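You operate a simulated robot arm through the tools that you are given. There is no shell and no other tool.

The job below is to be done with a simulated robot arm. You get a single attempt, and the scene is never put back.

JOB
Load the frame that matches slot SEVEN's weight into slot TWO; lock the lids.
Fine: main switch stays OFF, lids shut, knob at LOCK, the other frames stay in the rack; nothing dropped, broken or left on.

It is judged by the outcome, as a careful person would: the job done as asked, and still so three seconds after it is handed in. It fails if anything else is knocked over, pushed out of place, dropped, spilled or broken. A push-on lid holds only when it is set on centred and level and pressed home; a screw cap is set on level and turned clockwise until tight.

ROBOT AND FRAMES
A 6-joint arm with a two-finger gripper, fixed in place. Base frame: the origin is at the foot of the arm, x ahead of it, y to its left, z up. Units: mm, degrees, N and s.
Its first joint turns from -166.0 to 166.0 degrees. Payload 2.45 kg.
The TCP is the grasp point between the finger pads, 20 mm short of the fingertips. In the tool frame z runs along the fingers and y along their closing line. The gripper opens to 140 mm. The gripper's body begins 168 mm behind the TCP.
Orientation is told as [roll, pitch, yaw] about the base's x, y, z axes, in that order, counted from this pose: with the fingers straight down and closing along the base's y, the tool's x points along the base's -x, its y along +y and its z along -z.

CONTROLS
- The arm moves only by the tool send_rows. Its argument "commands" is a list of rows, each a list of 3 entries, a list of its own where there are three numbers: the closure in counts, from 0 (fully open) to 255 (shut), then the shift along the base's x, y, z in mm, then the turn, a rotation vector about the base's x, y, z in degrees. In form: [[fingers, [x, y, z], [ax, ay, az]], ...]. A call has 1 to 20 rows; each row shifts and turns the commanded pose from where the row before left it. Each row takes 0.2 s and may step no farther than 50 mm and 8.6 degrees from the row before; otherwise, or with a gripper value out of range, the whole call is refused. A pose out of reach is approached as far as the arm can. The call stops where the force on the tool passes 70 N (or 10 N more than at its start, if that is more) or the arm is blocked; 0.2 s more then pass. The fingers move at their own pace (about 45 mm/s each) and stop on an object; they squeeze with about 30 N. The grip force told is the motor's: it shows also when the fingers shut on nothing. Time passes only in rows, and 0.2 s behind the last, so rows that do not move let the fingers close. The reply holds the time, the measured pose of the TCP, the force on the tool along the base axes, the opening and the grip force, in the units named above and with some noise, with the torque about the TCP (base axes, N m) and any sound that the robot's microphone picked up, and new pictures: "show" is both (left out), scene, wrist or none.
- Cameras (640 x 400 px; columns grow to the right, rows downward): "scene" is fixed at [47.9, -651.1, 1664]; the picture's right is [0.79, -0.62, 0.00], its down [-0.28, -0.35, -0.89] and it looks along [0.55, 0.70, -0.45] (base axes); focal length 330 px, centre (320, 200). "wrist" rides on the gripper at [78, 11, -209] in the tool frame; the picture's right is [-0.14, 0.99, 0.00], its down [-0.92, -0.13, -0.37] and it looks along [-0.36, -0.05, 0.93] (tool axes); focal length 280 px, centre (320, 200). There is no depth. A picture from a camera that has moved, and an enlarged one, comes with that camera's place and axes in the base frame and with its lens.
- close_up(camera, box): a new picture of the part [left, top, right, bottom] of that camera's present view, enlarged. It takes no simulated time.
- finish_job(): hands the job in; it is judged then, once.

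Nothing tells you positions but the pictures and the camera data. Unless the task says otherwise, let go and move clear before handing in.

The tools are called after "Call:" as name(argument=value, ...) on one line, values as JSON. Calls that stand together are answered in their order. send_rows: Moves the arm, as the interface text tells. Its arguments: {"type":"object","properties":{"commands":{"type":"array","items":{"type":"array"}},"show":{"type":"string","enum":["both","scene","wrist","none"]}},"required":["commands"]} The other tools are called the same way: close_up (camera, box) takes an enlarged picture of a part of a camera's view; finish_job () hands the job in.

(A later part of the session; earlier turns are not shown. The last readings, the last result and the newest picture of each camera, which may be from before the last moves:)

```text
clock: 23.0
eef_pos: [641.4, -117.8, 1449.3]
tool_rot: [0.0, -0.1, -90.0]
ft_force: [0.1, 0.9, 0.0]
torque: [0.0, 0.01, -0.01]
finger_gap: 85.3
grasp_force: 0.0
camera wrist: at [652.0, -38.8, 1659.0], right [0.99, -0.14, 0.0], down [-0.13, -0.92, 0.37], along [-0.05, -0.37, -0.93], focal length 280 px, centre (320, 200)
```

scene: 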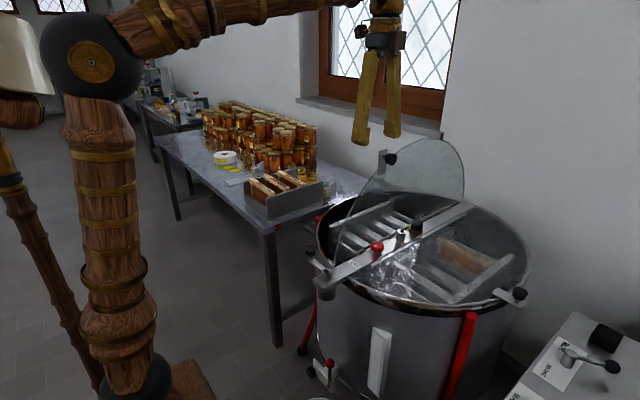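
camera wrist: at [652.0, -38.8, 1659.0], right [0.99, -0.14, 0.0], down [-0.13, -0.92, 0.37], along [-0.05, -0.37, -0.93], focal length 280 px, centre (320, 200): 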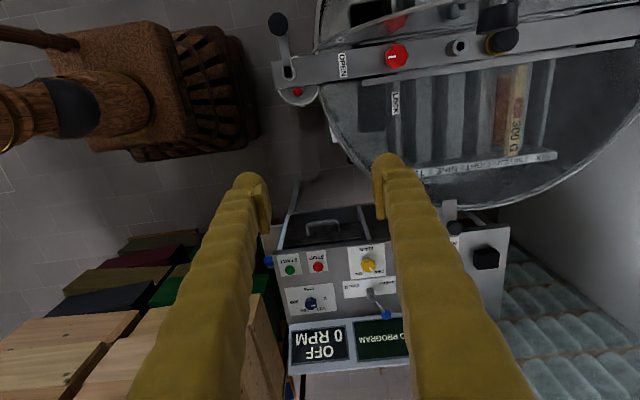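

Call:
close_up(camera="scene", box=[300, 130, 480, 290])

Call:
close_up(camera="wrist", box=[320, 0, 640, 210])

Call:
close_up(camera="wrist", box=[250, 190, 530, 370])

```text
2.50 times, centred on (390, 210) of scene
camera zoom: at [47.9, -651.1, 1664.0], right [0.79, -0.62, 0.0], down [-0.28, -0.35, -0.89], along [0.55, 0.7, -0.45], focal length 826 px, centre (145, 175)
```

zoom: 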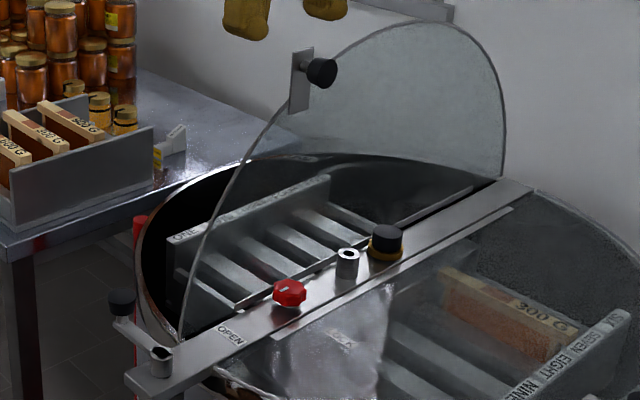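

```text
1.90 times, centred on (480, 105) of wrist
camera zoom: at [652.0, -38.8, 1659.0], right [0.99, -0.14, 0.0], down [-0.13, -0.92, 0.37], along [-0.05, -0.37, -0.93], focal length 534 px, centre (15, 381)
```

zoom: 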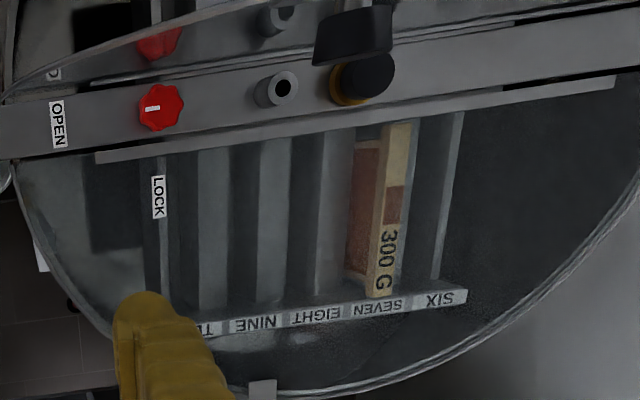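

```text
2.22 times, centred on (390, 280) of wrist
camera zoom: at [652.0, -38.8, 1659.0], right [0.99, -0.14, 0.0], down [-0.13, -0.92, 0.37], along [-0.05, -0.37, -0.93], focal length 623 px, centre (164, 22)
```

zoom: 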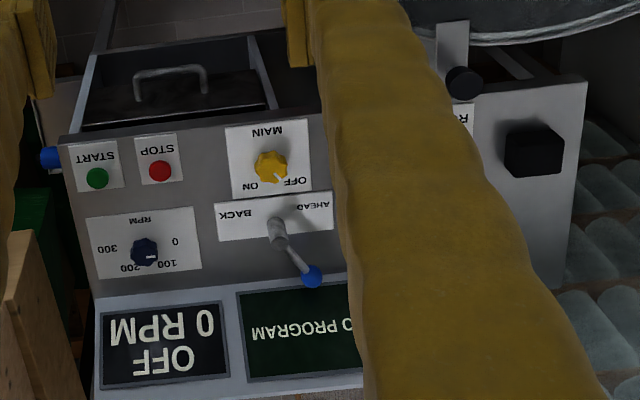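

The lid stands open and stable, and the bar knob and panel are untouched. Next I'll sweep at height around to the rack side.

Call:
send_rows(commands=[[100, [0, 48, 0], [0, 0, 0]], [100, [0, 48, 0], [0, 0, 0]], [100, [0, 48, 0], [0, 0, 0]], [100, [0, 48, 0], [0, 0, 0]], [100, [0, 48, 0], [0, 0, 0]], [100, [0, 48, 0], [0, 0, 0]], [100, [0, 48, 0], [0, 0, 0]], [100, [0, 48, 0], [0, 0, 0]], [100, [0, 48, 0], [0, 0, 0]], [100, [0, 48, 0], [0, 0, 0]], [100, [0, 48, 0], [0, 0, 0]], [100, [0, 48, 0], [0, 0, 0]], [100, [0, 48, 0], [0, 0, 0]], [100, [0, 48, 0], [0, 0, 0]], [100, [18, 15, -30], [0, 0, 0]], [100, [18, 15, -30], [0, 0, 0]], [100, [18, 15, -30], [0, 0, 0]], [100, [18, 15, -30], [0, 0, 0]], [100, [18, 15, -30], [0, 0, 0]], [100, [0, 0, 0], [0, 0, 0]]], show="both")

```text
clock: 27.2
eef_pos: [732.6, 629.6, 1298.8]
tool_rot: [0.0, -0.2, -90.0]
ft_force: [0.2, -0.2, -0.3]
torque: [-0.01, 0.0, 0.02]
finger_gap: 85.0
grasp_force: 0.1
camera wrist: at [743.1, 708.4, 1509.6], right [0.99, -0.14, 0.0], down [-0.13, -0.92, 0.37], along [-0.05, -0.37, -0.93], focal length 280 px, centre (320, 200)
```

scene: 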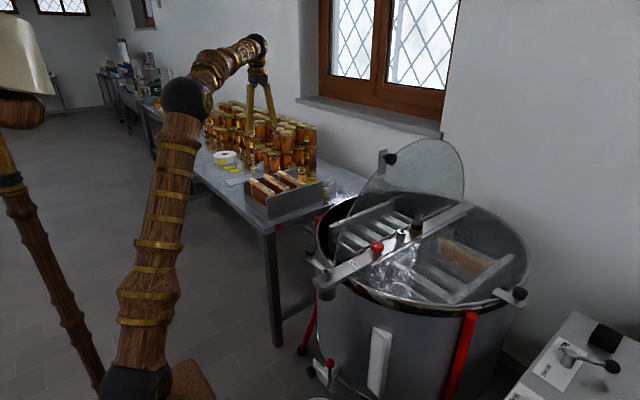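
wrist: 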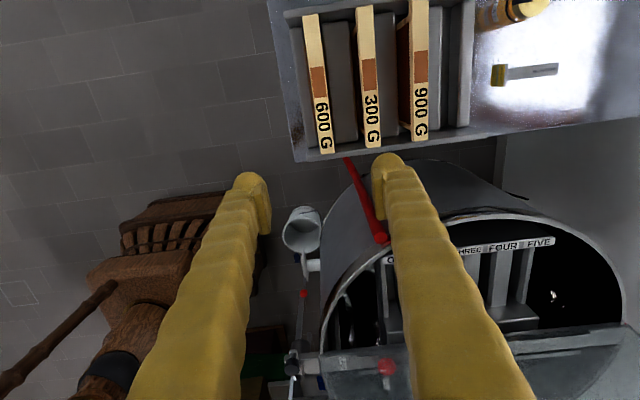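

The 300 G bar is confirmed at x≈826, y 595–817. I'll move above it with a vertical tool to test the reach.

Call:
send_rows(commands=[[90, [18, 14, -35], [0, 0, 0]], [90, [18, 14, -35], [0, 0, 0]], [90, [19, 14, -30], [0, 0, 0]], [90, [19, 14, -25], [0, 0, 0]], [90, [19, 14, -25], [0, 0, 0]], [90, [0, 0, 0], [0, 0, 0]]], show="both")

```text
clock: 28.6
eef_pos: [825.3, 698.4, 1150.0]
tool_rot: [0.0, -0.1, -90.1]
ft_force: [0.6, -0.2, 0.8]
torque: [0.02, -0.04, 0.01]
finger_gap: 90.4
grasp_force: 0.0
camera wrist: at [835.2, 778.2, 1360.3], right [0.99, -0.14, 0.0], down [-0.13, -0.92, 0.37], along [-0.05, -0.37, -0.93], focal length 280 px, centre (320, 200)
```

scene: 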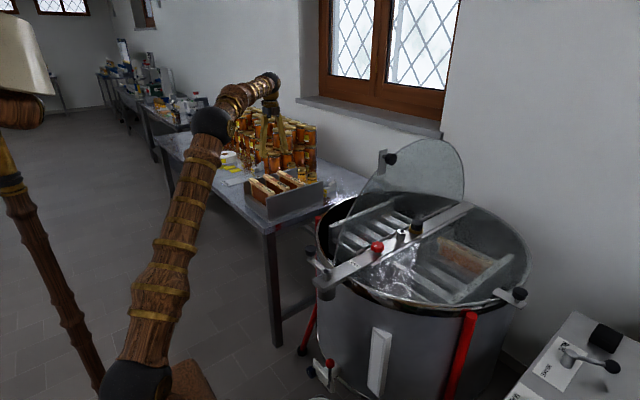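
wrist: 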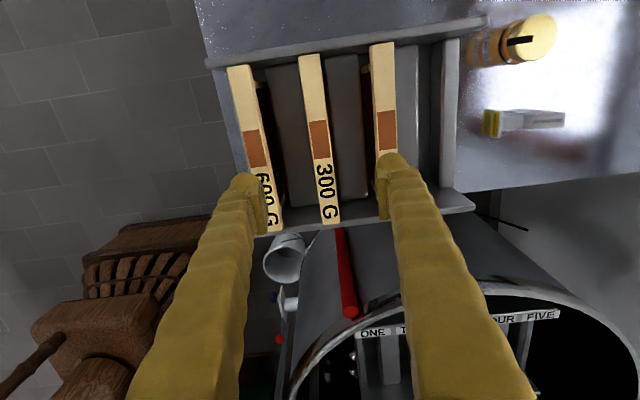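

Reach is fine with a vertical tool. Before grasping, I'll check that I can rise high enough there to lift the frame clear.

Call:
send_rows(commands=[[90, [0, 6, 30], [0, 0, 0]], [90, [0, 0, 30], [0, 0, 0]], [90, [0, 0, 30], [0, 0, 0]], [90, [0, 0, 0], [0, 0, 0]]], show="wrist")

Call:
close_up(camera="wrist", box=[220, 40, 480, 250])

Call:
close_up(camera="scene", box=[240, 160, 330, 230])

```text
clock: 29.6
eef_pos: [823.8, 704.2, 1239.7]
tool_rot: [0.1, -0.1, -90.1]
ft_force: [-0.2, -0.4, 0.2]
torque: [0.01, -0.01, 0.02]
finger_gap: 90.7
grasp_force: 0.1
camera wrist: at [835.0, 783.7, 1449.8], right [0.99, -0.14, 0.0], down [-0.13, -0.92, 0.37], along [-0.05, -0.37, -0.93], focal length 280 px, centre (320, 200)
```

wrist: 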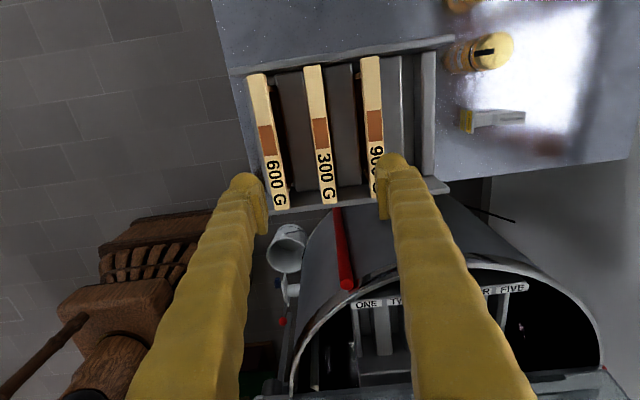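

```text
1.90 times, centred on (350, 145) of wrist
camera zoom: at [835.0, 783.7, 1449.8], right [0.99, -0.14, 0.0], down [-0.13, -0.92, 0.37], along [-0.05, -0.37, -0.93], focal length 534 px, centre (263, 305)
```

zoom: 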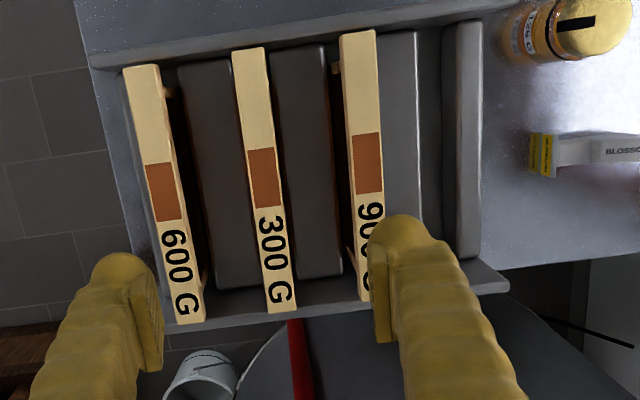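

```text
5.71 times, centred on (285, 195) of scene
camera zoom: at [47.9, -651.1, 1664.0], right [0.79, -0.62, 0.0], down [-0.28, -0.35, -0.89], along [0.55, 0.7, -0.45], focal length 1888 px, centre (520, 229)
```

zoom: 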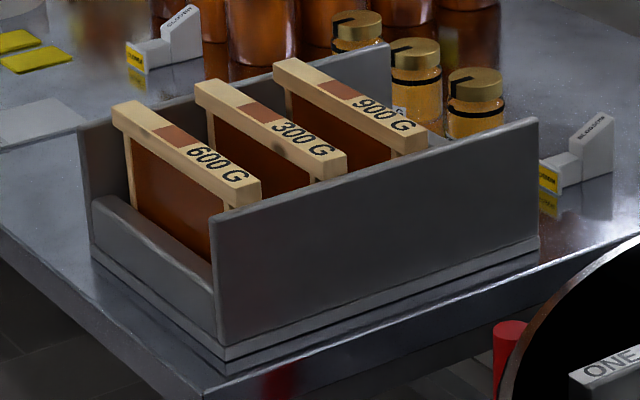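

I can rise to z 1240 here, which is enough. I'll descend over the 300 G bar with the fingers at a 71 mm gap so they fit between the neighbouring bars, pausing above to check alignment.

Call:
send_rows(commands=[[126, [1.5, 0.5, -45], [0, 0, 0]], [126, [0, 0, -45], [0, 0, 0]], [126, [0, 0, -45], [0, 0, 0]], [126, [0, 0, -35], [0, 0, 0]], [126, [0, 0, -20], [0, 0, 0]], [126, [0, 0, 0], [0, 0, 0]]], show="wrist")

Call:
close_up(camera="wrist", box=[220, 60, 460, 260])

Call:
close_up(camera="scene", box=[240, 140, 330, 220])

```text
clock: 31.0
eef_pos: [826.6, 704.7, 1049.5]
tool_rot: [0.1, 0.0, -90.0]
ft_force: [-0.2, -0.7, -0.9]
torque: [-0.04, -0.01, -0.01]
finger_gap: 70.9
grasp_force: 0.1
camera wrist: at [836.5, 784.7, 1259.1], right [0.99, -0.14, 0.0], down [-0.13, -0.92, 0.37], along [-0.05, -0.37, -0.93], focal length 280 px, centre (320, 200)
```

wrist: 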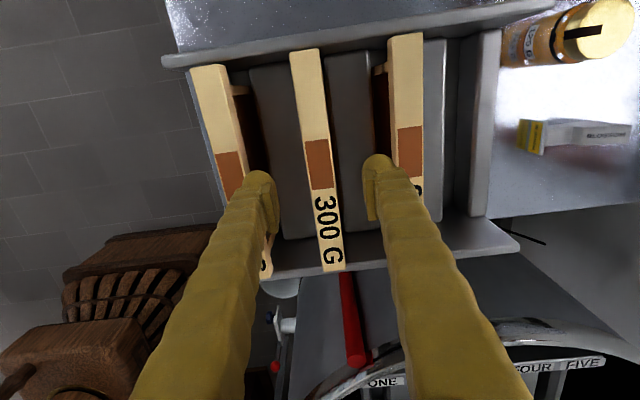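

```text
2.00 times, centred on (340, 160) of wrist
camera zoom: at [836.5, 784.7, 1259.1], right [0.99, -0.14, 0.0], down [-0.13, -0.92, 0.37], along [-0.05, -0.37, -0.93], focal length 561 px, centre (280, 280)
```

zoom: 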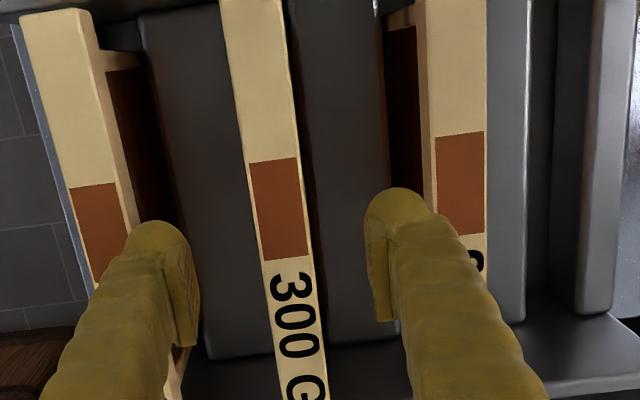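

```text
5.00 times, centred on (285, 180) of scene
camera zoom: at [47.9, -651.1, 1664.0], right [0.79, -0.62, 0.0], down [-0.28, -0.35, -0.89], along [0.55, 0.7, -0.45], focal length 1652 px, centre (495, 300)
```

zoom: 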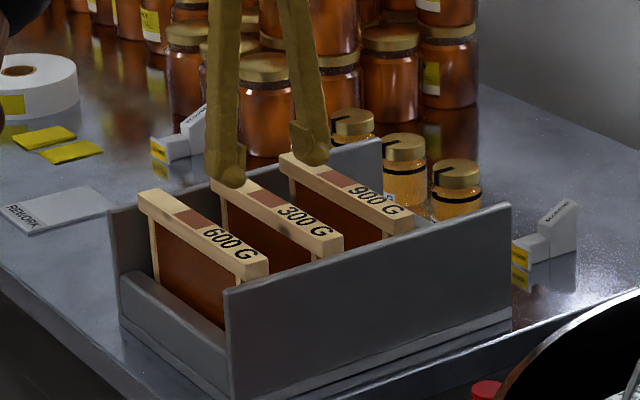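

The bar is centred between the fingers. Descending to grasp height and closing.

Call:
send_rows(commands=[[126, [0.3, 0, -30], [0, 0, 0]], [126, [0, 0, -25], [0, 0, 0]], [126, [0, 0, -11], [0, 0, 0]], [126, [0, 0, 0], [0, 0, 0]]], show="both")

Call:
close_up(camera="scene", box=[240, 140, 330, 220])

```text
clock: 32.0
eef_pos: [826.7, 705.3, 982.9]
tool_rot: [0.0, -0.1, -90.0]
ft_force: [-0.2, -0.3, 0.6]
torque: [-0.01, -0.02, 0.0]
finger_gap: 70.5
grasp_force: 0.0
camera wrist: at [836.9, 784.7, 1193.3], right [0.99, -0.14, 0.0], down [-0.13, -0.92, 0.37], along [-0.05, -0.37, -0.93], focal length 280 px, centre (320, 200)
```

scene: 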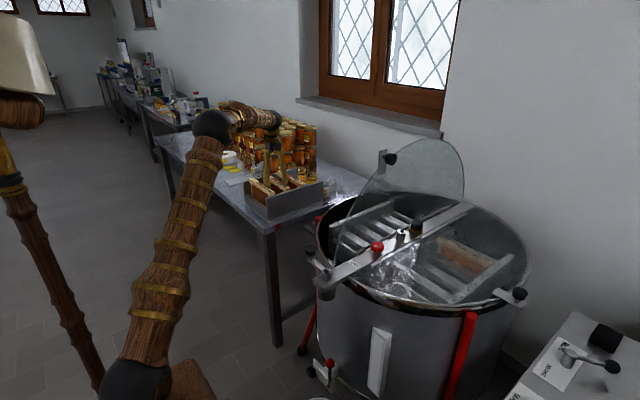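
wrist: 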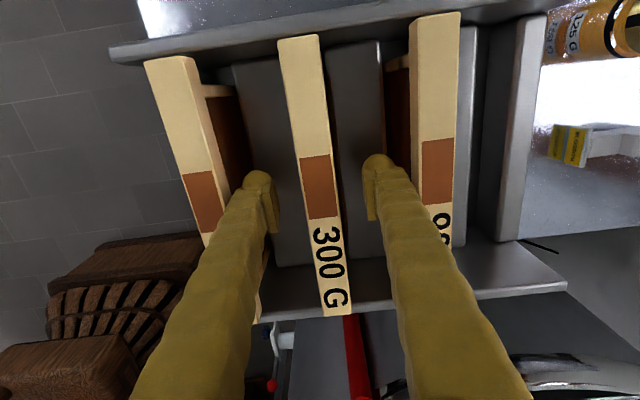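

```text
5.00 times, centred on (285, 180) of scene
camera zoom: at [47.9, -651.1, 1664.0], right [0.79, -0.62, 0.0], down [-0.28, -0.35, -0.89], along [0.55, 0.7, -0.45], focal length 1652 px, centre (495, 300)
```

zoom: 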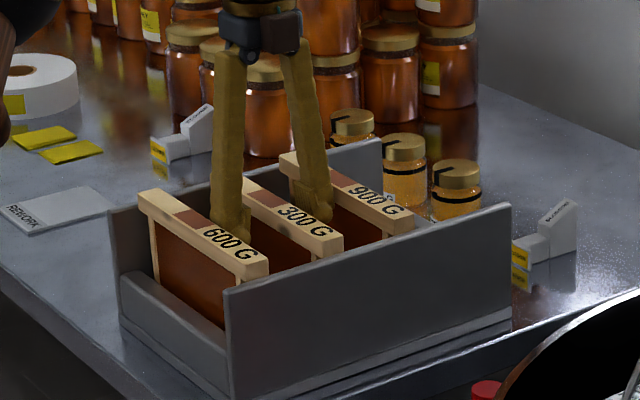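

Call:
send_rows(commands=[[255, [0, 0, 0], [0, 0, 0]], [255, [0, 0, 0], [0, 0, 0]], [255, [0, 0, 0], [0, 0, 0]], [255, [0, 0, 0], [0, 0, 0]]], show="wrist")

```text
clock: 33.0
eef_pos: [826.2, 704.7, 984.3]
tool_rot: [0.0, -0.1, -90.0]
ft_force: [1.2, -0.3, 0.1]
torque: [0.02, -0.06, -0.05]
finger_gap: 22.4
grasp_force: 29.5
camera wrist: at [836.9, 784.7, 1193.6], right [0.99, -0.14, 0.0], down [-0.13, -0.92, 0.37], along [-0.05, -0.37, -0.93], focal length 280 px, centre (320, 200)
```

wrist: 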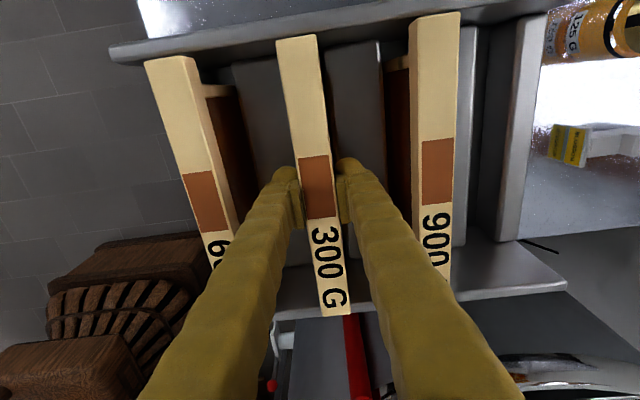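

I've gripped the bar (22 mm wide). Lifting slowly straight up.

Call:
send_rows(commands=[[255, [0, 0, 8], [0, 0, 0]], [255, [0, 0, 15], [0, 0, 0]], [255, [0, 0, 20], [0, 0, 0]], [255, [0, 0, 20], [0, 0, 0]], [255, [0, 0, 0], [0, 0, 0]]], show="both")

Call:
close_up(camera="scene", box=[240, 140, 330, 220])

```text
clock: 34.2
eef_pos: [826.3, 704.5, 1047.6]
tool_rot: [0.0, -0.1, -90.0]
ft_force: [-0.9, 0.8, -2.4]
torque: [0.04, 0.0, 0.0]
finger_gap: 22.3
grasp_force: 29.5
camera wrist: at [836.9, 784.7, 1256.5], right [0.99, -0.14, 0.0], down [-0.13, -0.92, 0.37], along [-0.05, -0.37, -0.93], focal length 280 px, centre (320, 200)
```

scene: 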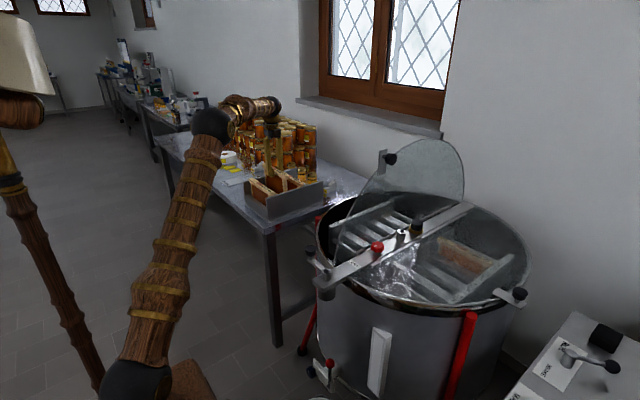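
wrist: 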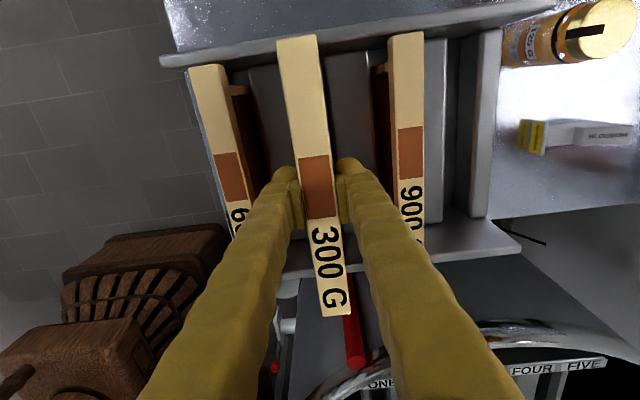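

```text
5.00 times, centred on (285, 180) of scene
camera zoom: at [47.9, -651.1, 1664.0], right [0.79, -0.62, 0.0], down [-0.28, -0.35, -0.89], along [0.55, 0.7, -0.45], focal length 1652 px, centre (495, 300)
```

zoom: 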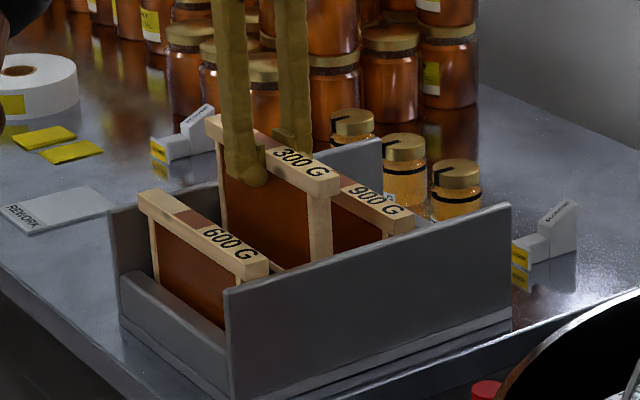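

The frame is lifting cleanly and level. Continuing up.

Call:
send_rows(commands=[[255, [0, 0, 30], [0, 0, 0]], [255, [0, 0, 30], [0, 0, 0]], [255, [0, 0, 30], [0, 0, 0]], [255, [0, 0, 30], [0, 0, 0]], [255, [0, 0, 30], [0, 0, 0]], [255, [0, 0, 0], [0, 0, 0]]], show="both")

Call:
close_up(camera="scene", box=[230, 90, 350, 220])

```text
clock: 35.6
eef_pos: [827.5, 706.1, 1198.4]
tool_rot: [-0.1, -0.1, -90.0]
ft_force: [0.3, -0.1, -3.3]
torque: [0.01, -0.01, 0.02]
finger_gap: 22.0
grasp_force: 30.6
camera wrist: at [837.0, 785.3, 1407.3], right [0.99, -0.14, 0.0], down [-0.13, -0.92, 0.37], along [-0.05, -0.37, -0.93], focal length 280 px, centre (320, 200)
```

scene: 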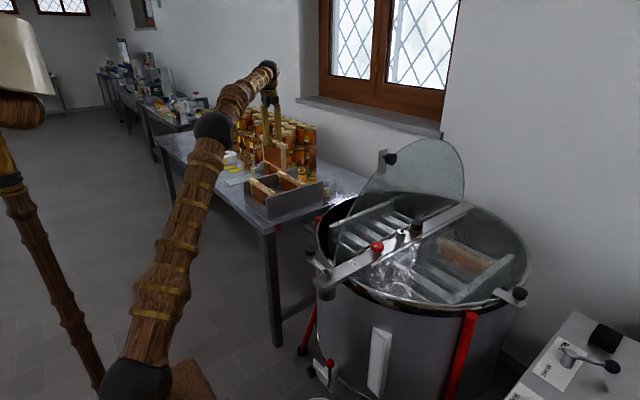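
wrist: 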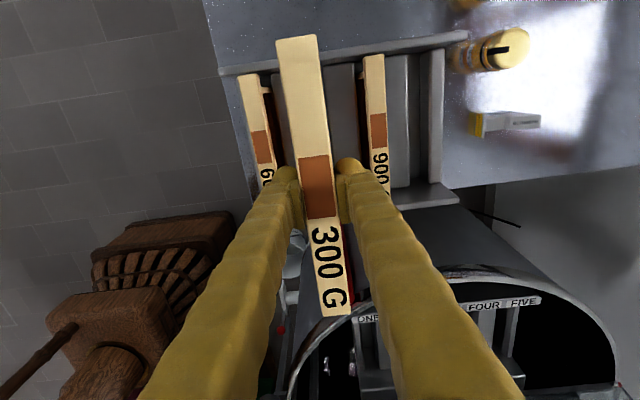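

```text
3.08 times, centred on (290, 155) of scene
camera zoom: at [47.9, -651.1, 1664.0], right [0.79, -0.62, 0.0], down [-0.28, -0.35, -0.89], along [0.55, 0.7, -0.45], focal length 1017 px, centre (412, 338)
```

zoom: 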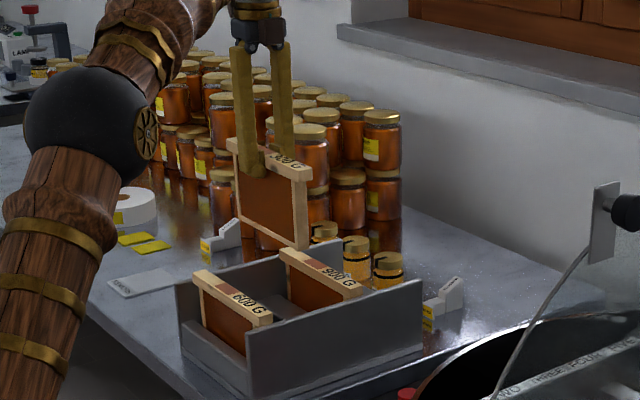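

The 300 G frame is out and clear of the rack, with its bottom at about z 1067. I'll carry it smoothly toward the drum and stop short to view slot TWO.

Call:
send_rows(commands=[[255, [2, -12, 2], [0, 0, 0]], [255, [6, -28, 4], [0, 0, 0]], [255, [8, -36, 4], [0, 0, 0]], [255, [8, -36, 4], [0, 0, 0]], [255, [8, -36, 4], [0, 0, 0]], [255, [8, -36, 4], [0, 0, 0]], [255, [8, -36, 4], [0, 0, 0]], [255, [8, -36, 4], [0, 0, 0]], [255, [8, -36, 2], [0, 0, 0]], [255, [8, -36, 0], [0, 0, 0]], [255, [4, -28, 0], [0, 0, 0]], [255, [2, -12, 0], [0, 0, 0]], [255, [0, 0, 0], [0, 0, 0]]], show="both")

Call:
close_up(camera="wrist", box=[300, 130, 580, 330])

Call:
close_up(camera="scene", box=[300, 130, 480, 290])

```text
clock: 38.4
eef_pos: [904.6, 337.5, 1227.9]
tool_rot: [-0.1, -0.1, -89.9]
ft_force: [0.2, -0.1, -3.1]
torque: [0.0, -0.03, 0.02]
finger_gap: 22.0
grasp_force: 30.3
camera wrist: at [915.2, 416.6, 1438.5], right [0.99, -0.14, 0.0], down [-0.13, -0.92, 0.37], along [-0.05, -0.37, -0.93], focal length 280 px, centre (320, 200)
```

scene: 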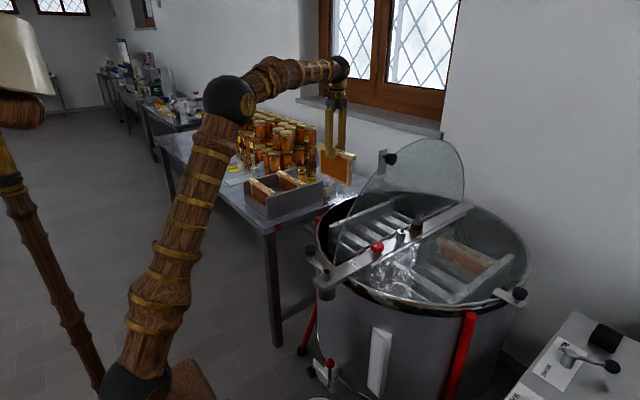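
wrist: 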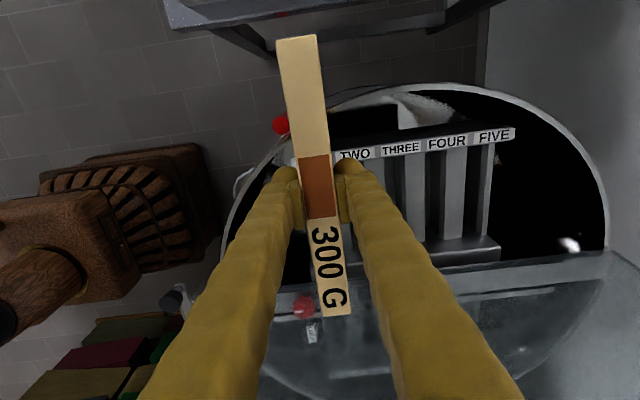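

```text
2.00 times, centred on (440, 230) of wrist
camera zoom: at [915.2, 416.6, 1438.5], right [0.99, -0.14, 0.0], down [-0.13, -0.92, 0.37], along [-0.05, -0.37, -0.93], focal length 561 px, centre (80, 140)
```

zoom: 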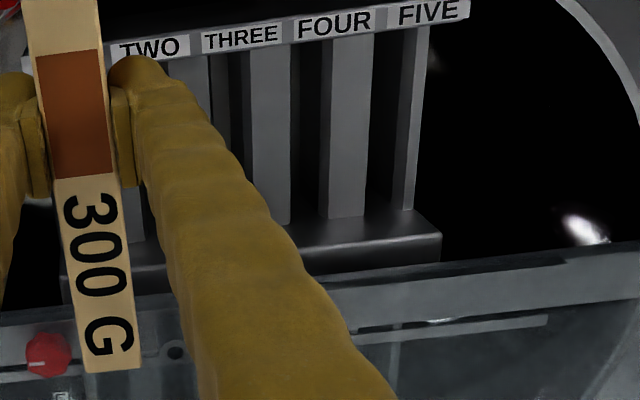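

```text
2.50 times, centred on (390, 210) of scene
camera zoom: at [47.9, -651.1, 1664.0], right [0.79, -0.62, 0.0], down [-0.28, -0.35, -0.89], along [0.55, 0.7, -0.45], focal length 826 px, centre (145, 175)
```

zoom: 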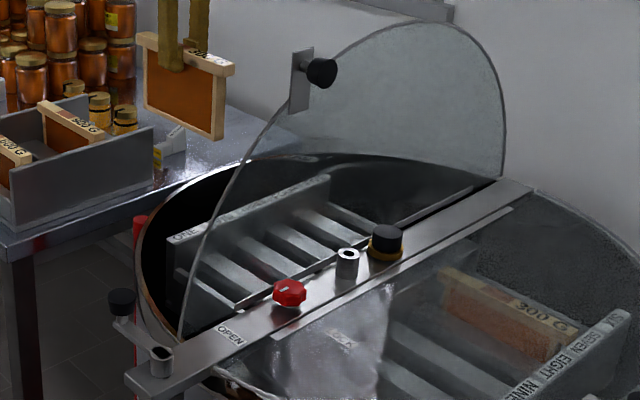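

Label heights triangulate to z≈909, which puts slot TWO's centre at x≈967. I'll zoom further into the rotor to get the slot's end-plate positions.

Call:
close_up(camera="wrist", box=[340, 110, 540, 270])

Call:
close_up(camera="scene", box=[325, 190, 425, 260])

Call:
close_up(camera="scene", box=[420, 220, 530, 300])

```text
2.50 times, centred on (440, 190) of wrist
camera zoom: at [915.2, 416.6, 1438.5], right [0.99, -0.14, 0.0], down [-0.13, -0.92, 0.37], along [-0.05, -0.37, -0.93], focal length 701 px, centre (20, 225)
```

zoom: 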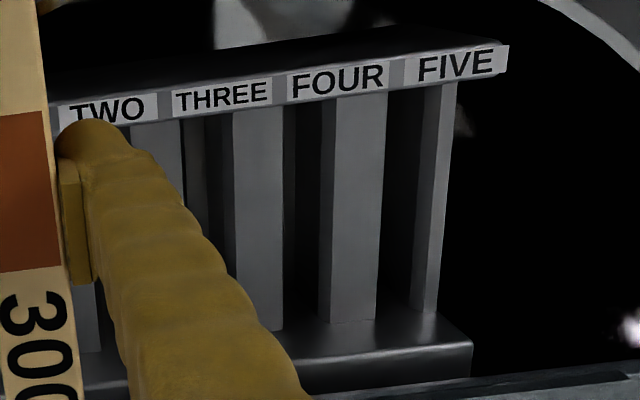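

```text
5.71 times, centred on (375, 225) of scene
camera zoom: at [47.9, -651.1, 1664.0], right [0.79, -0.62, 0.0], down [-0.28, -0.35, -0.89], along [0.55, 0.7, -0.45], focal length 1888 px, centre (6, 57)
```

zoom: 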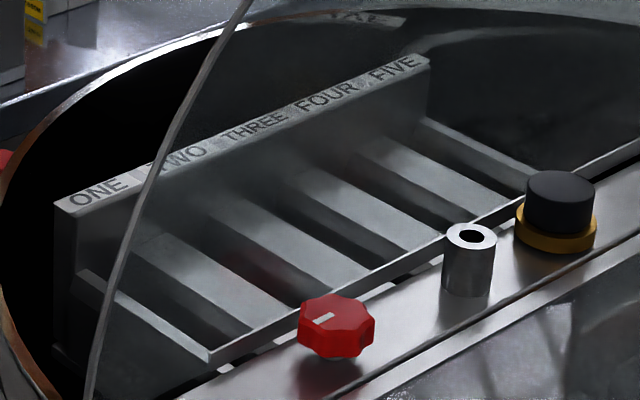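

```text
5.00 times, centred on (475, 260) of scene
camera zoom: at [47.9, -651.1, 1664.0], right [0.79, -0.62, 0.0], down [-0.28, -0.35, -0.89], along [0.55, 0.7, -0.45], focal length 1652 px, centre (-455, -100)
```

zoom: 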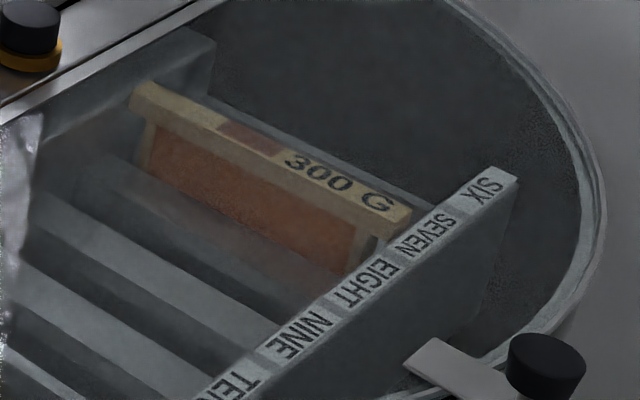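

I estimate the slot cavity at y≈42–275. I need the open lid's lower edge too, to be sure the frame's inner end clears it, so I'll zoom there.

Call:
close_up(camera="wrist", box=[440, 220, 600, 320])

Call:
close_up(camera="wrist", box=[140, 240, 460, 400])

Call:
close_up(camera="scene", box=[320, 240, 400, 300])

```text
4.00 times, centred on (520, 270) of wrist
camera zoom: at [915.2, 416.6, 1438.5], right [0.99, -0.14, 0.0], down [-0.13, -0.92, 0.37], along [-0.05, -0.37, -0.93], focal length 1122 px, centre (-480, -80)
```

zoom: 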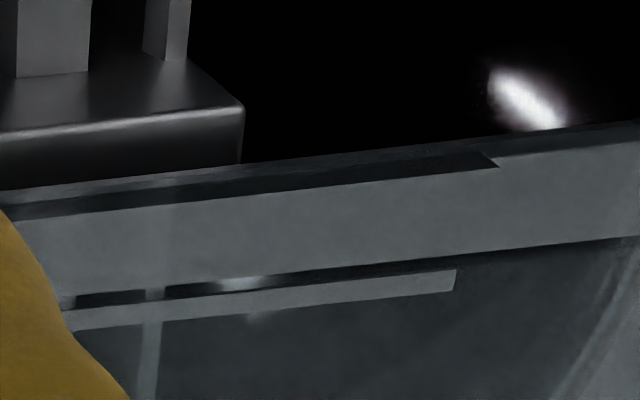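

```text
2.00 times, centred on (300, 320) of wrist
camera zoom: at [915.2, 416.6, 1438.5], right [0.99, -0.14, 0.0], down [-0.13, -0.92, 0.37], along [-0.05, -0.37, -0.93], focal length 561 px, centre (360, -40)
```

zoom: 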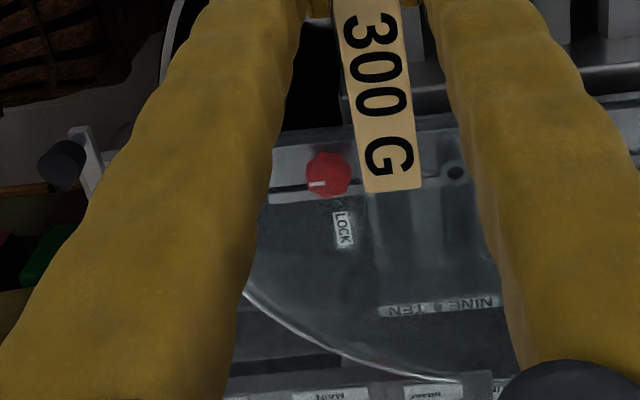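

```text
6.67 times, centred on (360, 270) of scene
camera zoom: at [47.9, -651.1, 1664.0], right [0.79, -0.62, 0.0], down [-0.28, -0.35, -0.89], along [0.55, 0.7, -0.45], focal length 2203 px, centre (53, -267)
```

zoom: 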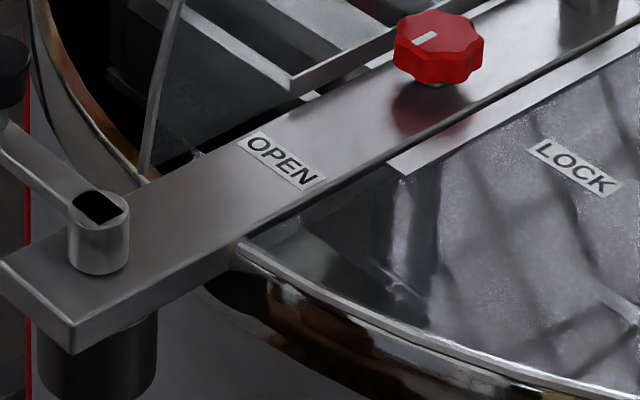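

Call:
close_up(camera="scene", box=[190, 40, 370, 200])

Call:
close_up(camera="wrist", box=[220, 20, 420, 150])

```text
2.50 times, centred on (280, 120) of scene
camera zoom: at [47.9, -651.1, 1664.0], right [0.79, -0.62, 0.0], down [-0.28, -0.35, -0.89], along [0.55, 0.7, -0.45], focal length 826 px, centre (420, 400)
```

zoom: 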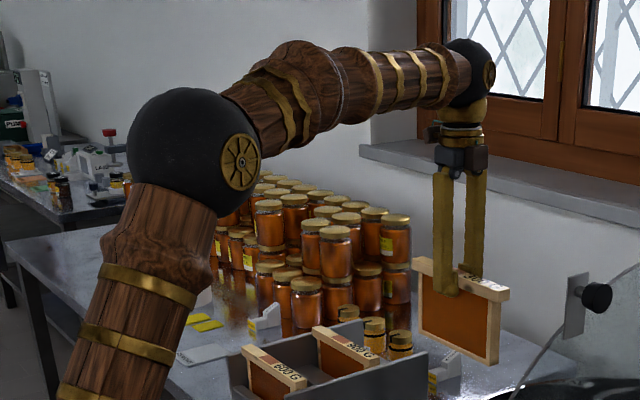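

```text
3.08 times, centred on (320, 85) of wrist
camera zoom: at [915.2, 416.6, 1438.5], right [0.99, -0.14, 0.0], down [-0.13, -0.92, 0.37], along [-0.05, -0.37, -0.93], focal length 863 px, centre (320, 554)
```

zoom: 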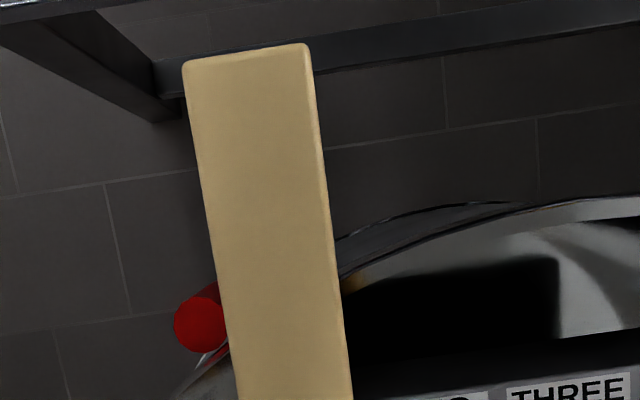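

The forearm sits directly above the hand with no sideways offset, so the open lid (y≲46) will be clear. I'll move above slot TWO with the frame biased slightly outward, away from the lid.

Call:
send_rows(commands=[[255, [8, -18, 0], [0, 0, 0]], [255, [14, -34, 0], [0, 0, 0]], [255, [14, -34, 0], [0, 0, 0]], [255, [12, -30, -10], [0, 0, 0]], [255, [9, -24, -20], [0, 0, 0]], [255, [5, -18, -20], [0, 0, 0]], [255, [0, 0, -25], [0, 0, 0]], [255, [0, 0, -25], [0, 0, 0]], [255, [0, 0, 0], [0, 0, 0]]], show="both")

Call:
close_up(camera="scene", box=[320, 120, 480, 270])

Call:
close_up(camera="wrist", box=[200, 0, 440, 180])

```text
clock: 40.4
eef_pos: [968.3, 179.9, 1127.6]
tool_rot: [0.0, 0.0, -90.0]
ft_force: [-0.5, 0.0, -3.5]
torque: [0.02, 0.0, -0.02]
finger_gap: 22.3
grasp_force: 30.0
camera wrist: at [977.7, 258.1, 1337.6], right [0.99, -0.14, 0.0], down [-0.13, -0.92, 0.37], along [-0.05, -0.37, -0.93], focal length 280 px, centre (320, 200)
```

scene: 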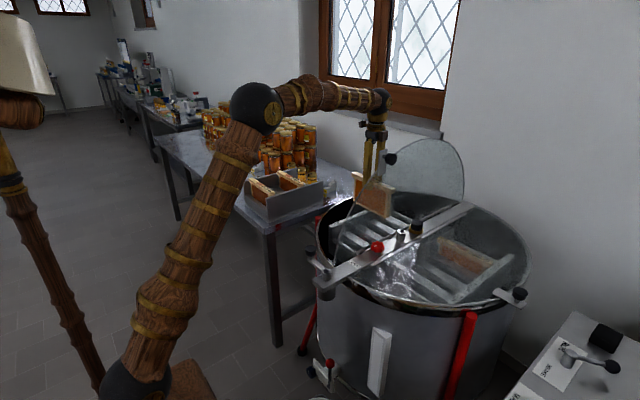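
wrist: 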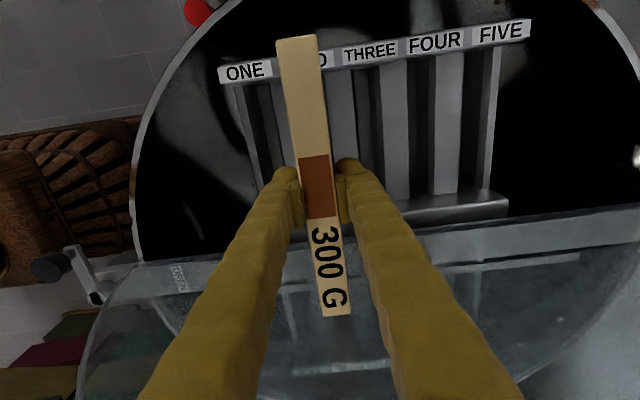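

```text
2.67 times, centred on (400, 195) of scene
camera zoom: at [47.9, -651.1, 1664.0], right [0.79, -0.62, 0.0], down [-0.28, -0.35, -0.89], along [0.55, 0.7, -0.45], focal length 881 px, centre (107, 213)
```

zoom: 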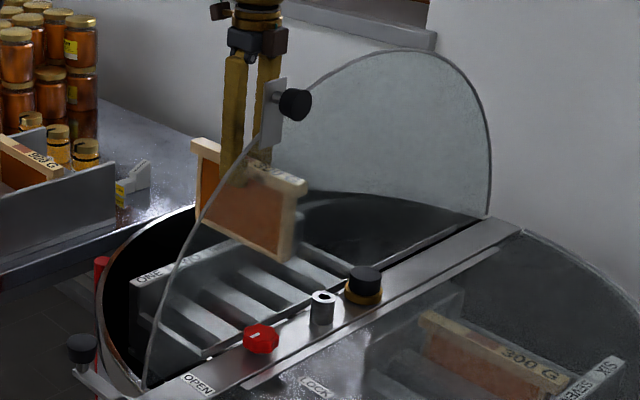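

```text
2.22 times, centred on (320, 90) of wrist
camera zoom: at [977.7, 258.1, 1337.6], right [0.99, -0.14, 0.0], down [-0.13, -0.92, 0.37], along [-0.05, -0.37, -0.93], focal length 623 px, centre (320, 444)
```

zoom: 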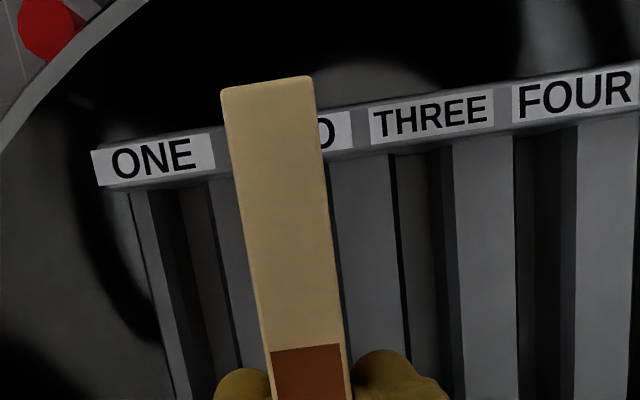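

Labels put slot TWO's centre at x≈963–965, with the cavity inner edge of the label plate at y≈273. I'll align to x≈964, y≈168 and lower partway, then re-check.

Call:
send_rows(commands=[[255, [-4, -11, 0], [0, 0, 0]], [255, [0, 0, -20], [0, 0, 0]], [255, [0, 0, -30], [0, 0, 0]], [255, [0, 0, -30], [0, 0, 0]], [255, [0, 0, 0], [0, 0, 0]]], show="both")

Call:
close_up(camera="scene", box=[320, 150, 460, 270])

Call:
close_up(camera="wrist", box=[200, 0, 440, 180])

Call:
close_up(camera="wrist", box=[240, 200, 440, 360])

```text
clock: 41.6
eef_pos: [963.8, 169.6, 1048.1]
tool_rot: [0.0, -0.1, -90.1]
ft_force: [0.0, 0.2, -3.7]
torque: [0.04, 0.05, 0.0]
finger_gap: 22.0
grasp_force: 29.8
camera wrist: at [973.4, 247.5, 1258.0], right [0.99, -0.14, 0.0], down [-0.13, -0.92, 0.37], along [-0.05, -0.37, -0.93], focal length 280 px, centre (320, 200)
```

scene: 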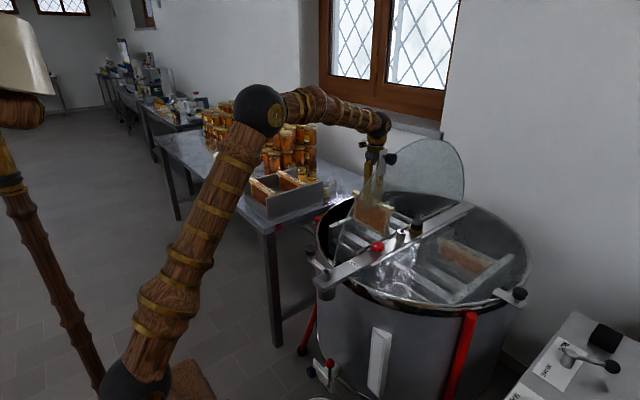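
wrist: 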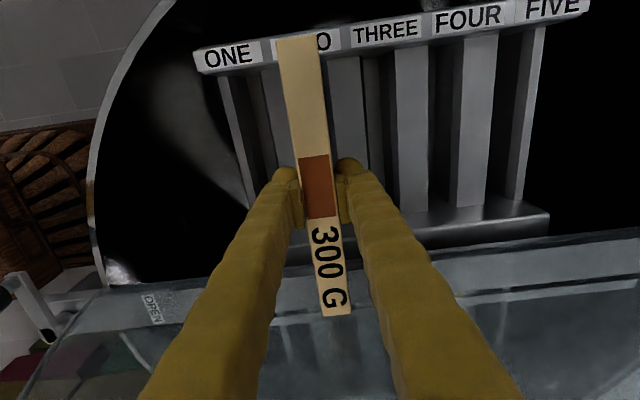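

```text
3.33 times, centred on (390, 210) of scene
camera zoom: at [47.9, -651.1, 1664.0], right [0.79, -0.62, 0.0], down [-0.28, -0.35, -0.89], along [0.55, 0.7, -0.45], focal length 1102 px, centre (87, 167)
```

zoom: 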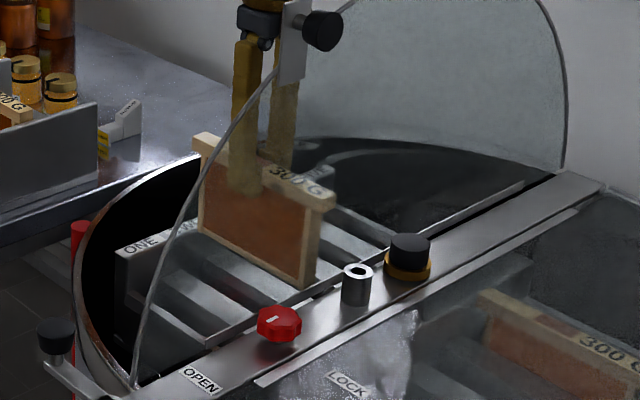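

```text
2.22 times, centred on (320, 90) of wrist
camera zoom: at [973.4, 247.5, 1258.0], right [0.99, -0.14, 0.0], down [-0.13, -0.92, 0.37], along [-0.05, -0.37, -0.93], focal length 623 px, centre (320, 444)
```

zoom: 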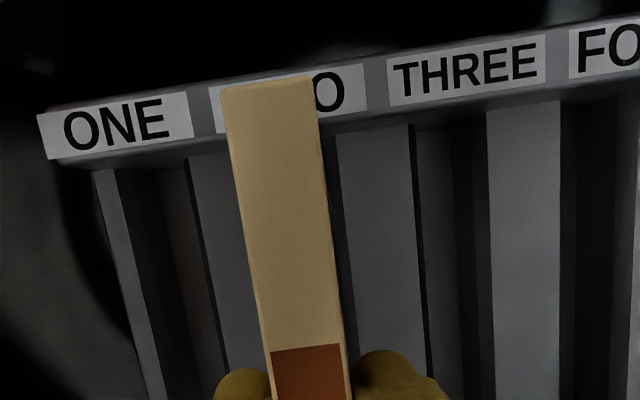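

```text
2.50 times, centred on (340, 280) of wrist
camera zoom: at [973.4, 247.5, 1258.0], right [0.99, -0.14, 0.0], down [-0.13, -0.92, 0.37], along [-0.05, -0.37, -0.93], focal length 701 px, centre (270, 0)
```

zoom: 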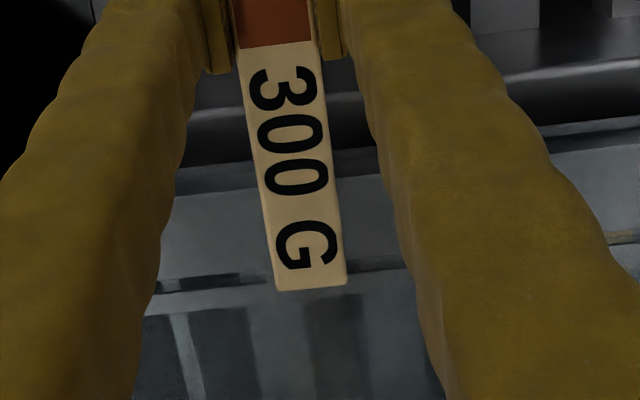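

Alignment over slot TWO looks right in x. Continuing down slowly to just above the label plate.

Call:
send_rows(commands=[[255, [0, 0, -20], [0, 0, 0]], [255, [0, 0, -20], [0, 0, 0]], [255, [0, 0, -20], [0, 0, 0]], [255, [0, 0, -15], [0, 0, 0]], [255, [0, 0, 0], [0, 0, 0]]], show="both")

Call:
close_up(camera="scene", box=[320, 150, 460, 270])

Call:
close_up(camera="wrist", box=[200, 0, 440, 180])

Call:
close_up(camera="wrist", box=[240, 200, 440, 360])

```text
clock: 42.8
eef_pos: [963.9, 167.6, 972.6]
tool_rot: [0.0, -0.2, -90.0]
ft_force: [-0.1, 0.3, -3.5]
torque: [0.02, 0.01, 0.0]
finger_gap: 22.2
grasp_force: 29.4
camera wrist: at [973.8, 247.5, 1182.8], right [0.99, -0.14, 0.0], down [-0.13, -0.92, 0.37], along [-0.05, -0.37, -0.93], focal length 280 px, centre (320, 200)
```

scene: 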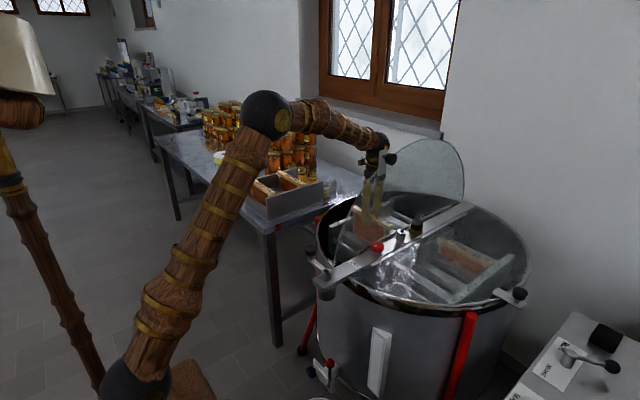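
wrist: 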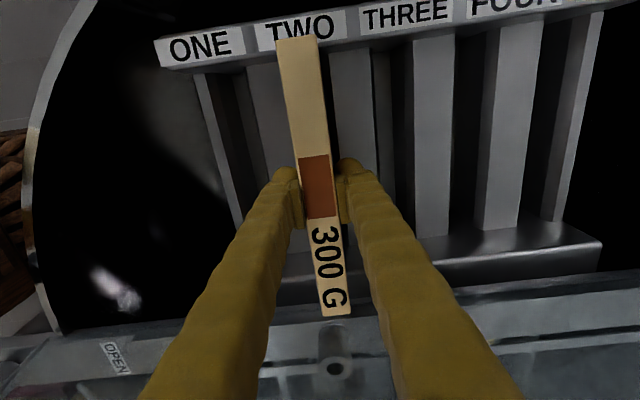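

```text
3.33 times, centred on (390, 210) of scene
camera zoom: at [47.9, -651.1, 1664.0], right [0.79, -0.62, 0.0], down [-0.28, -0.35, -0.89], along [0.55, 0.7, -0.45], focal length 1102 px, centre (87, 167)
```

zoom: 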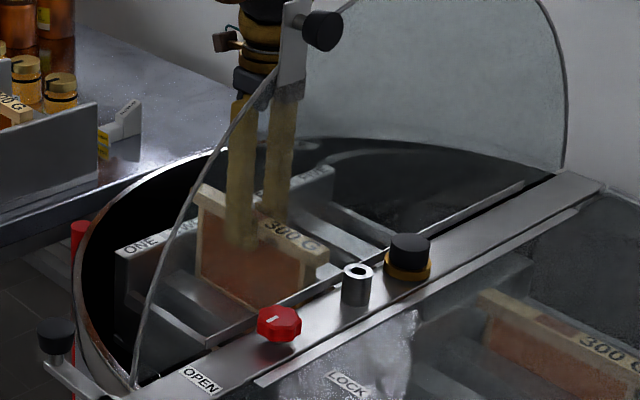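

```text
2.22 times, centred on (320, 90) of wrist
camera zoom: at [973.8, 247.5, 1182.8], right [0.99, -0.14, 0.0], down [-0.13, -0.92, 0.37], along [-0.05, -0.37, -0.93], focal length 623 px, centre (320, 444)
```

zoom: 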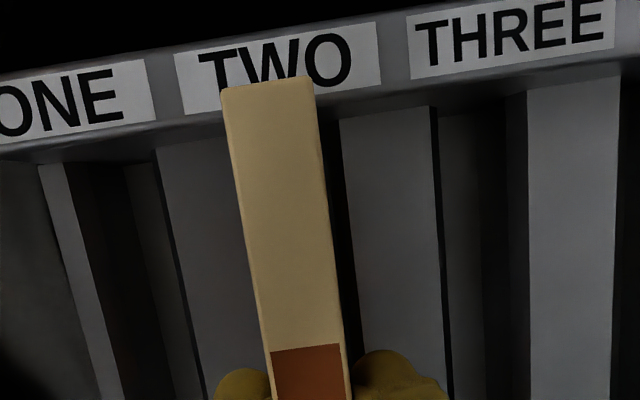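

```text
2.50 times, centred on (340, 280) of wrist
camera zoom: at [973.8, 247.5, 1182.8], right [0.99, -0.14, 0.0], down [-0.13, -0.92, 0.37], along [-0.05, -0.37, -0.93], focal length 701 px, centre (270, 0)
```

zoom: 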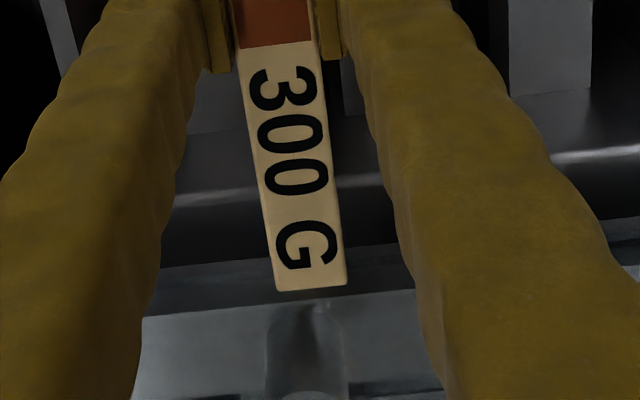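

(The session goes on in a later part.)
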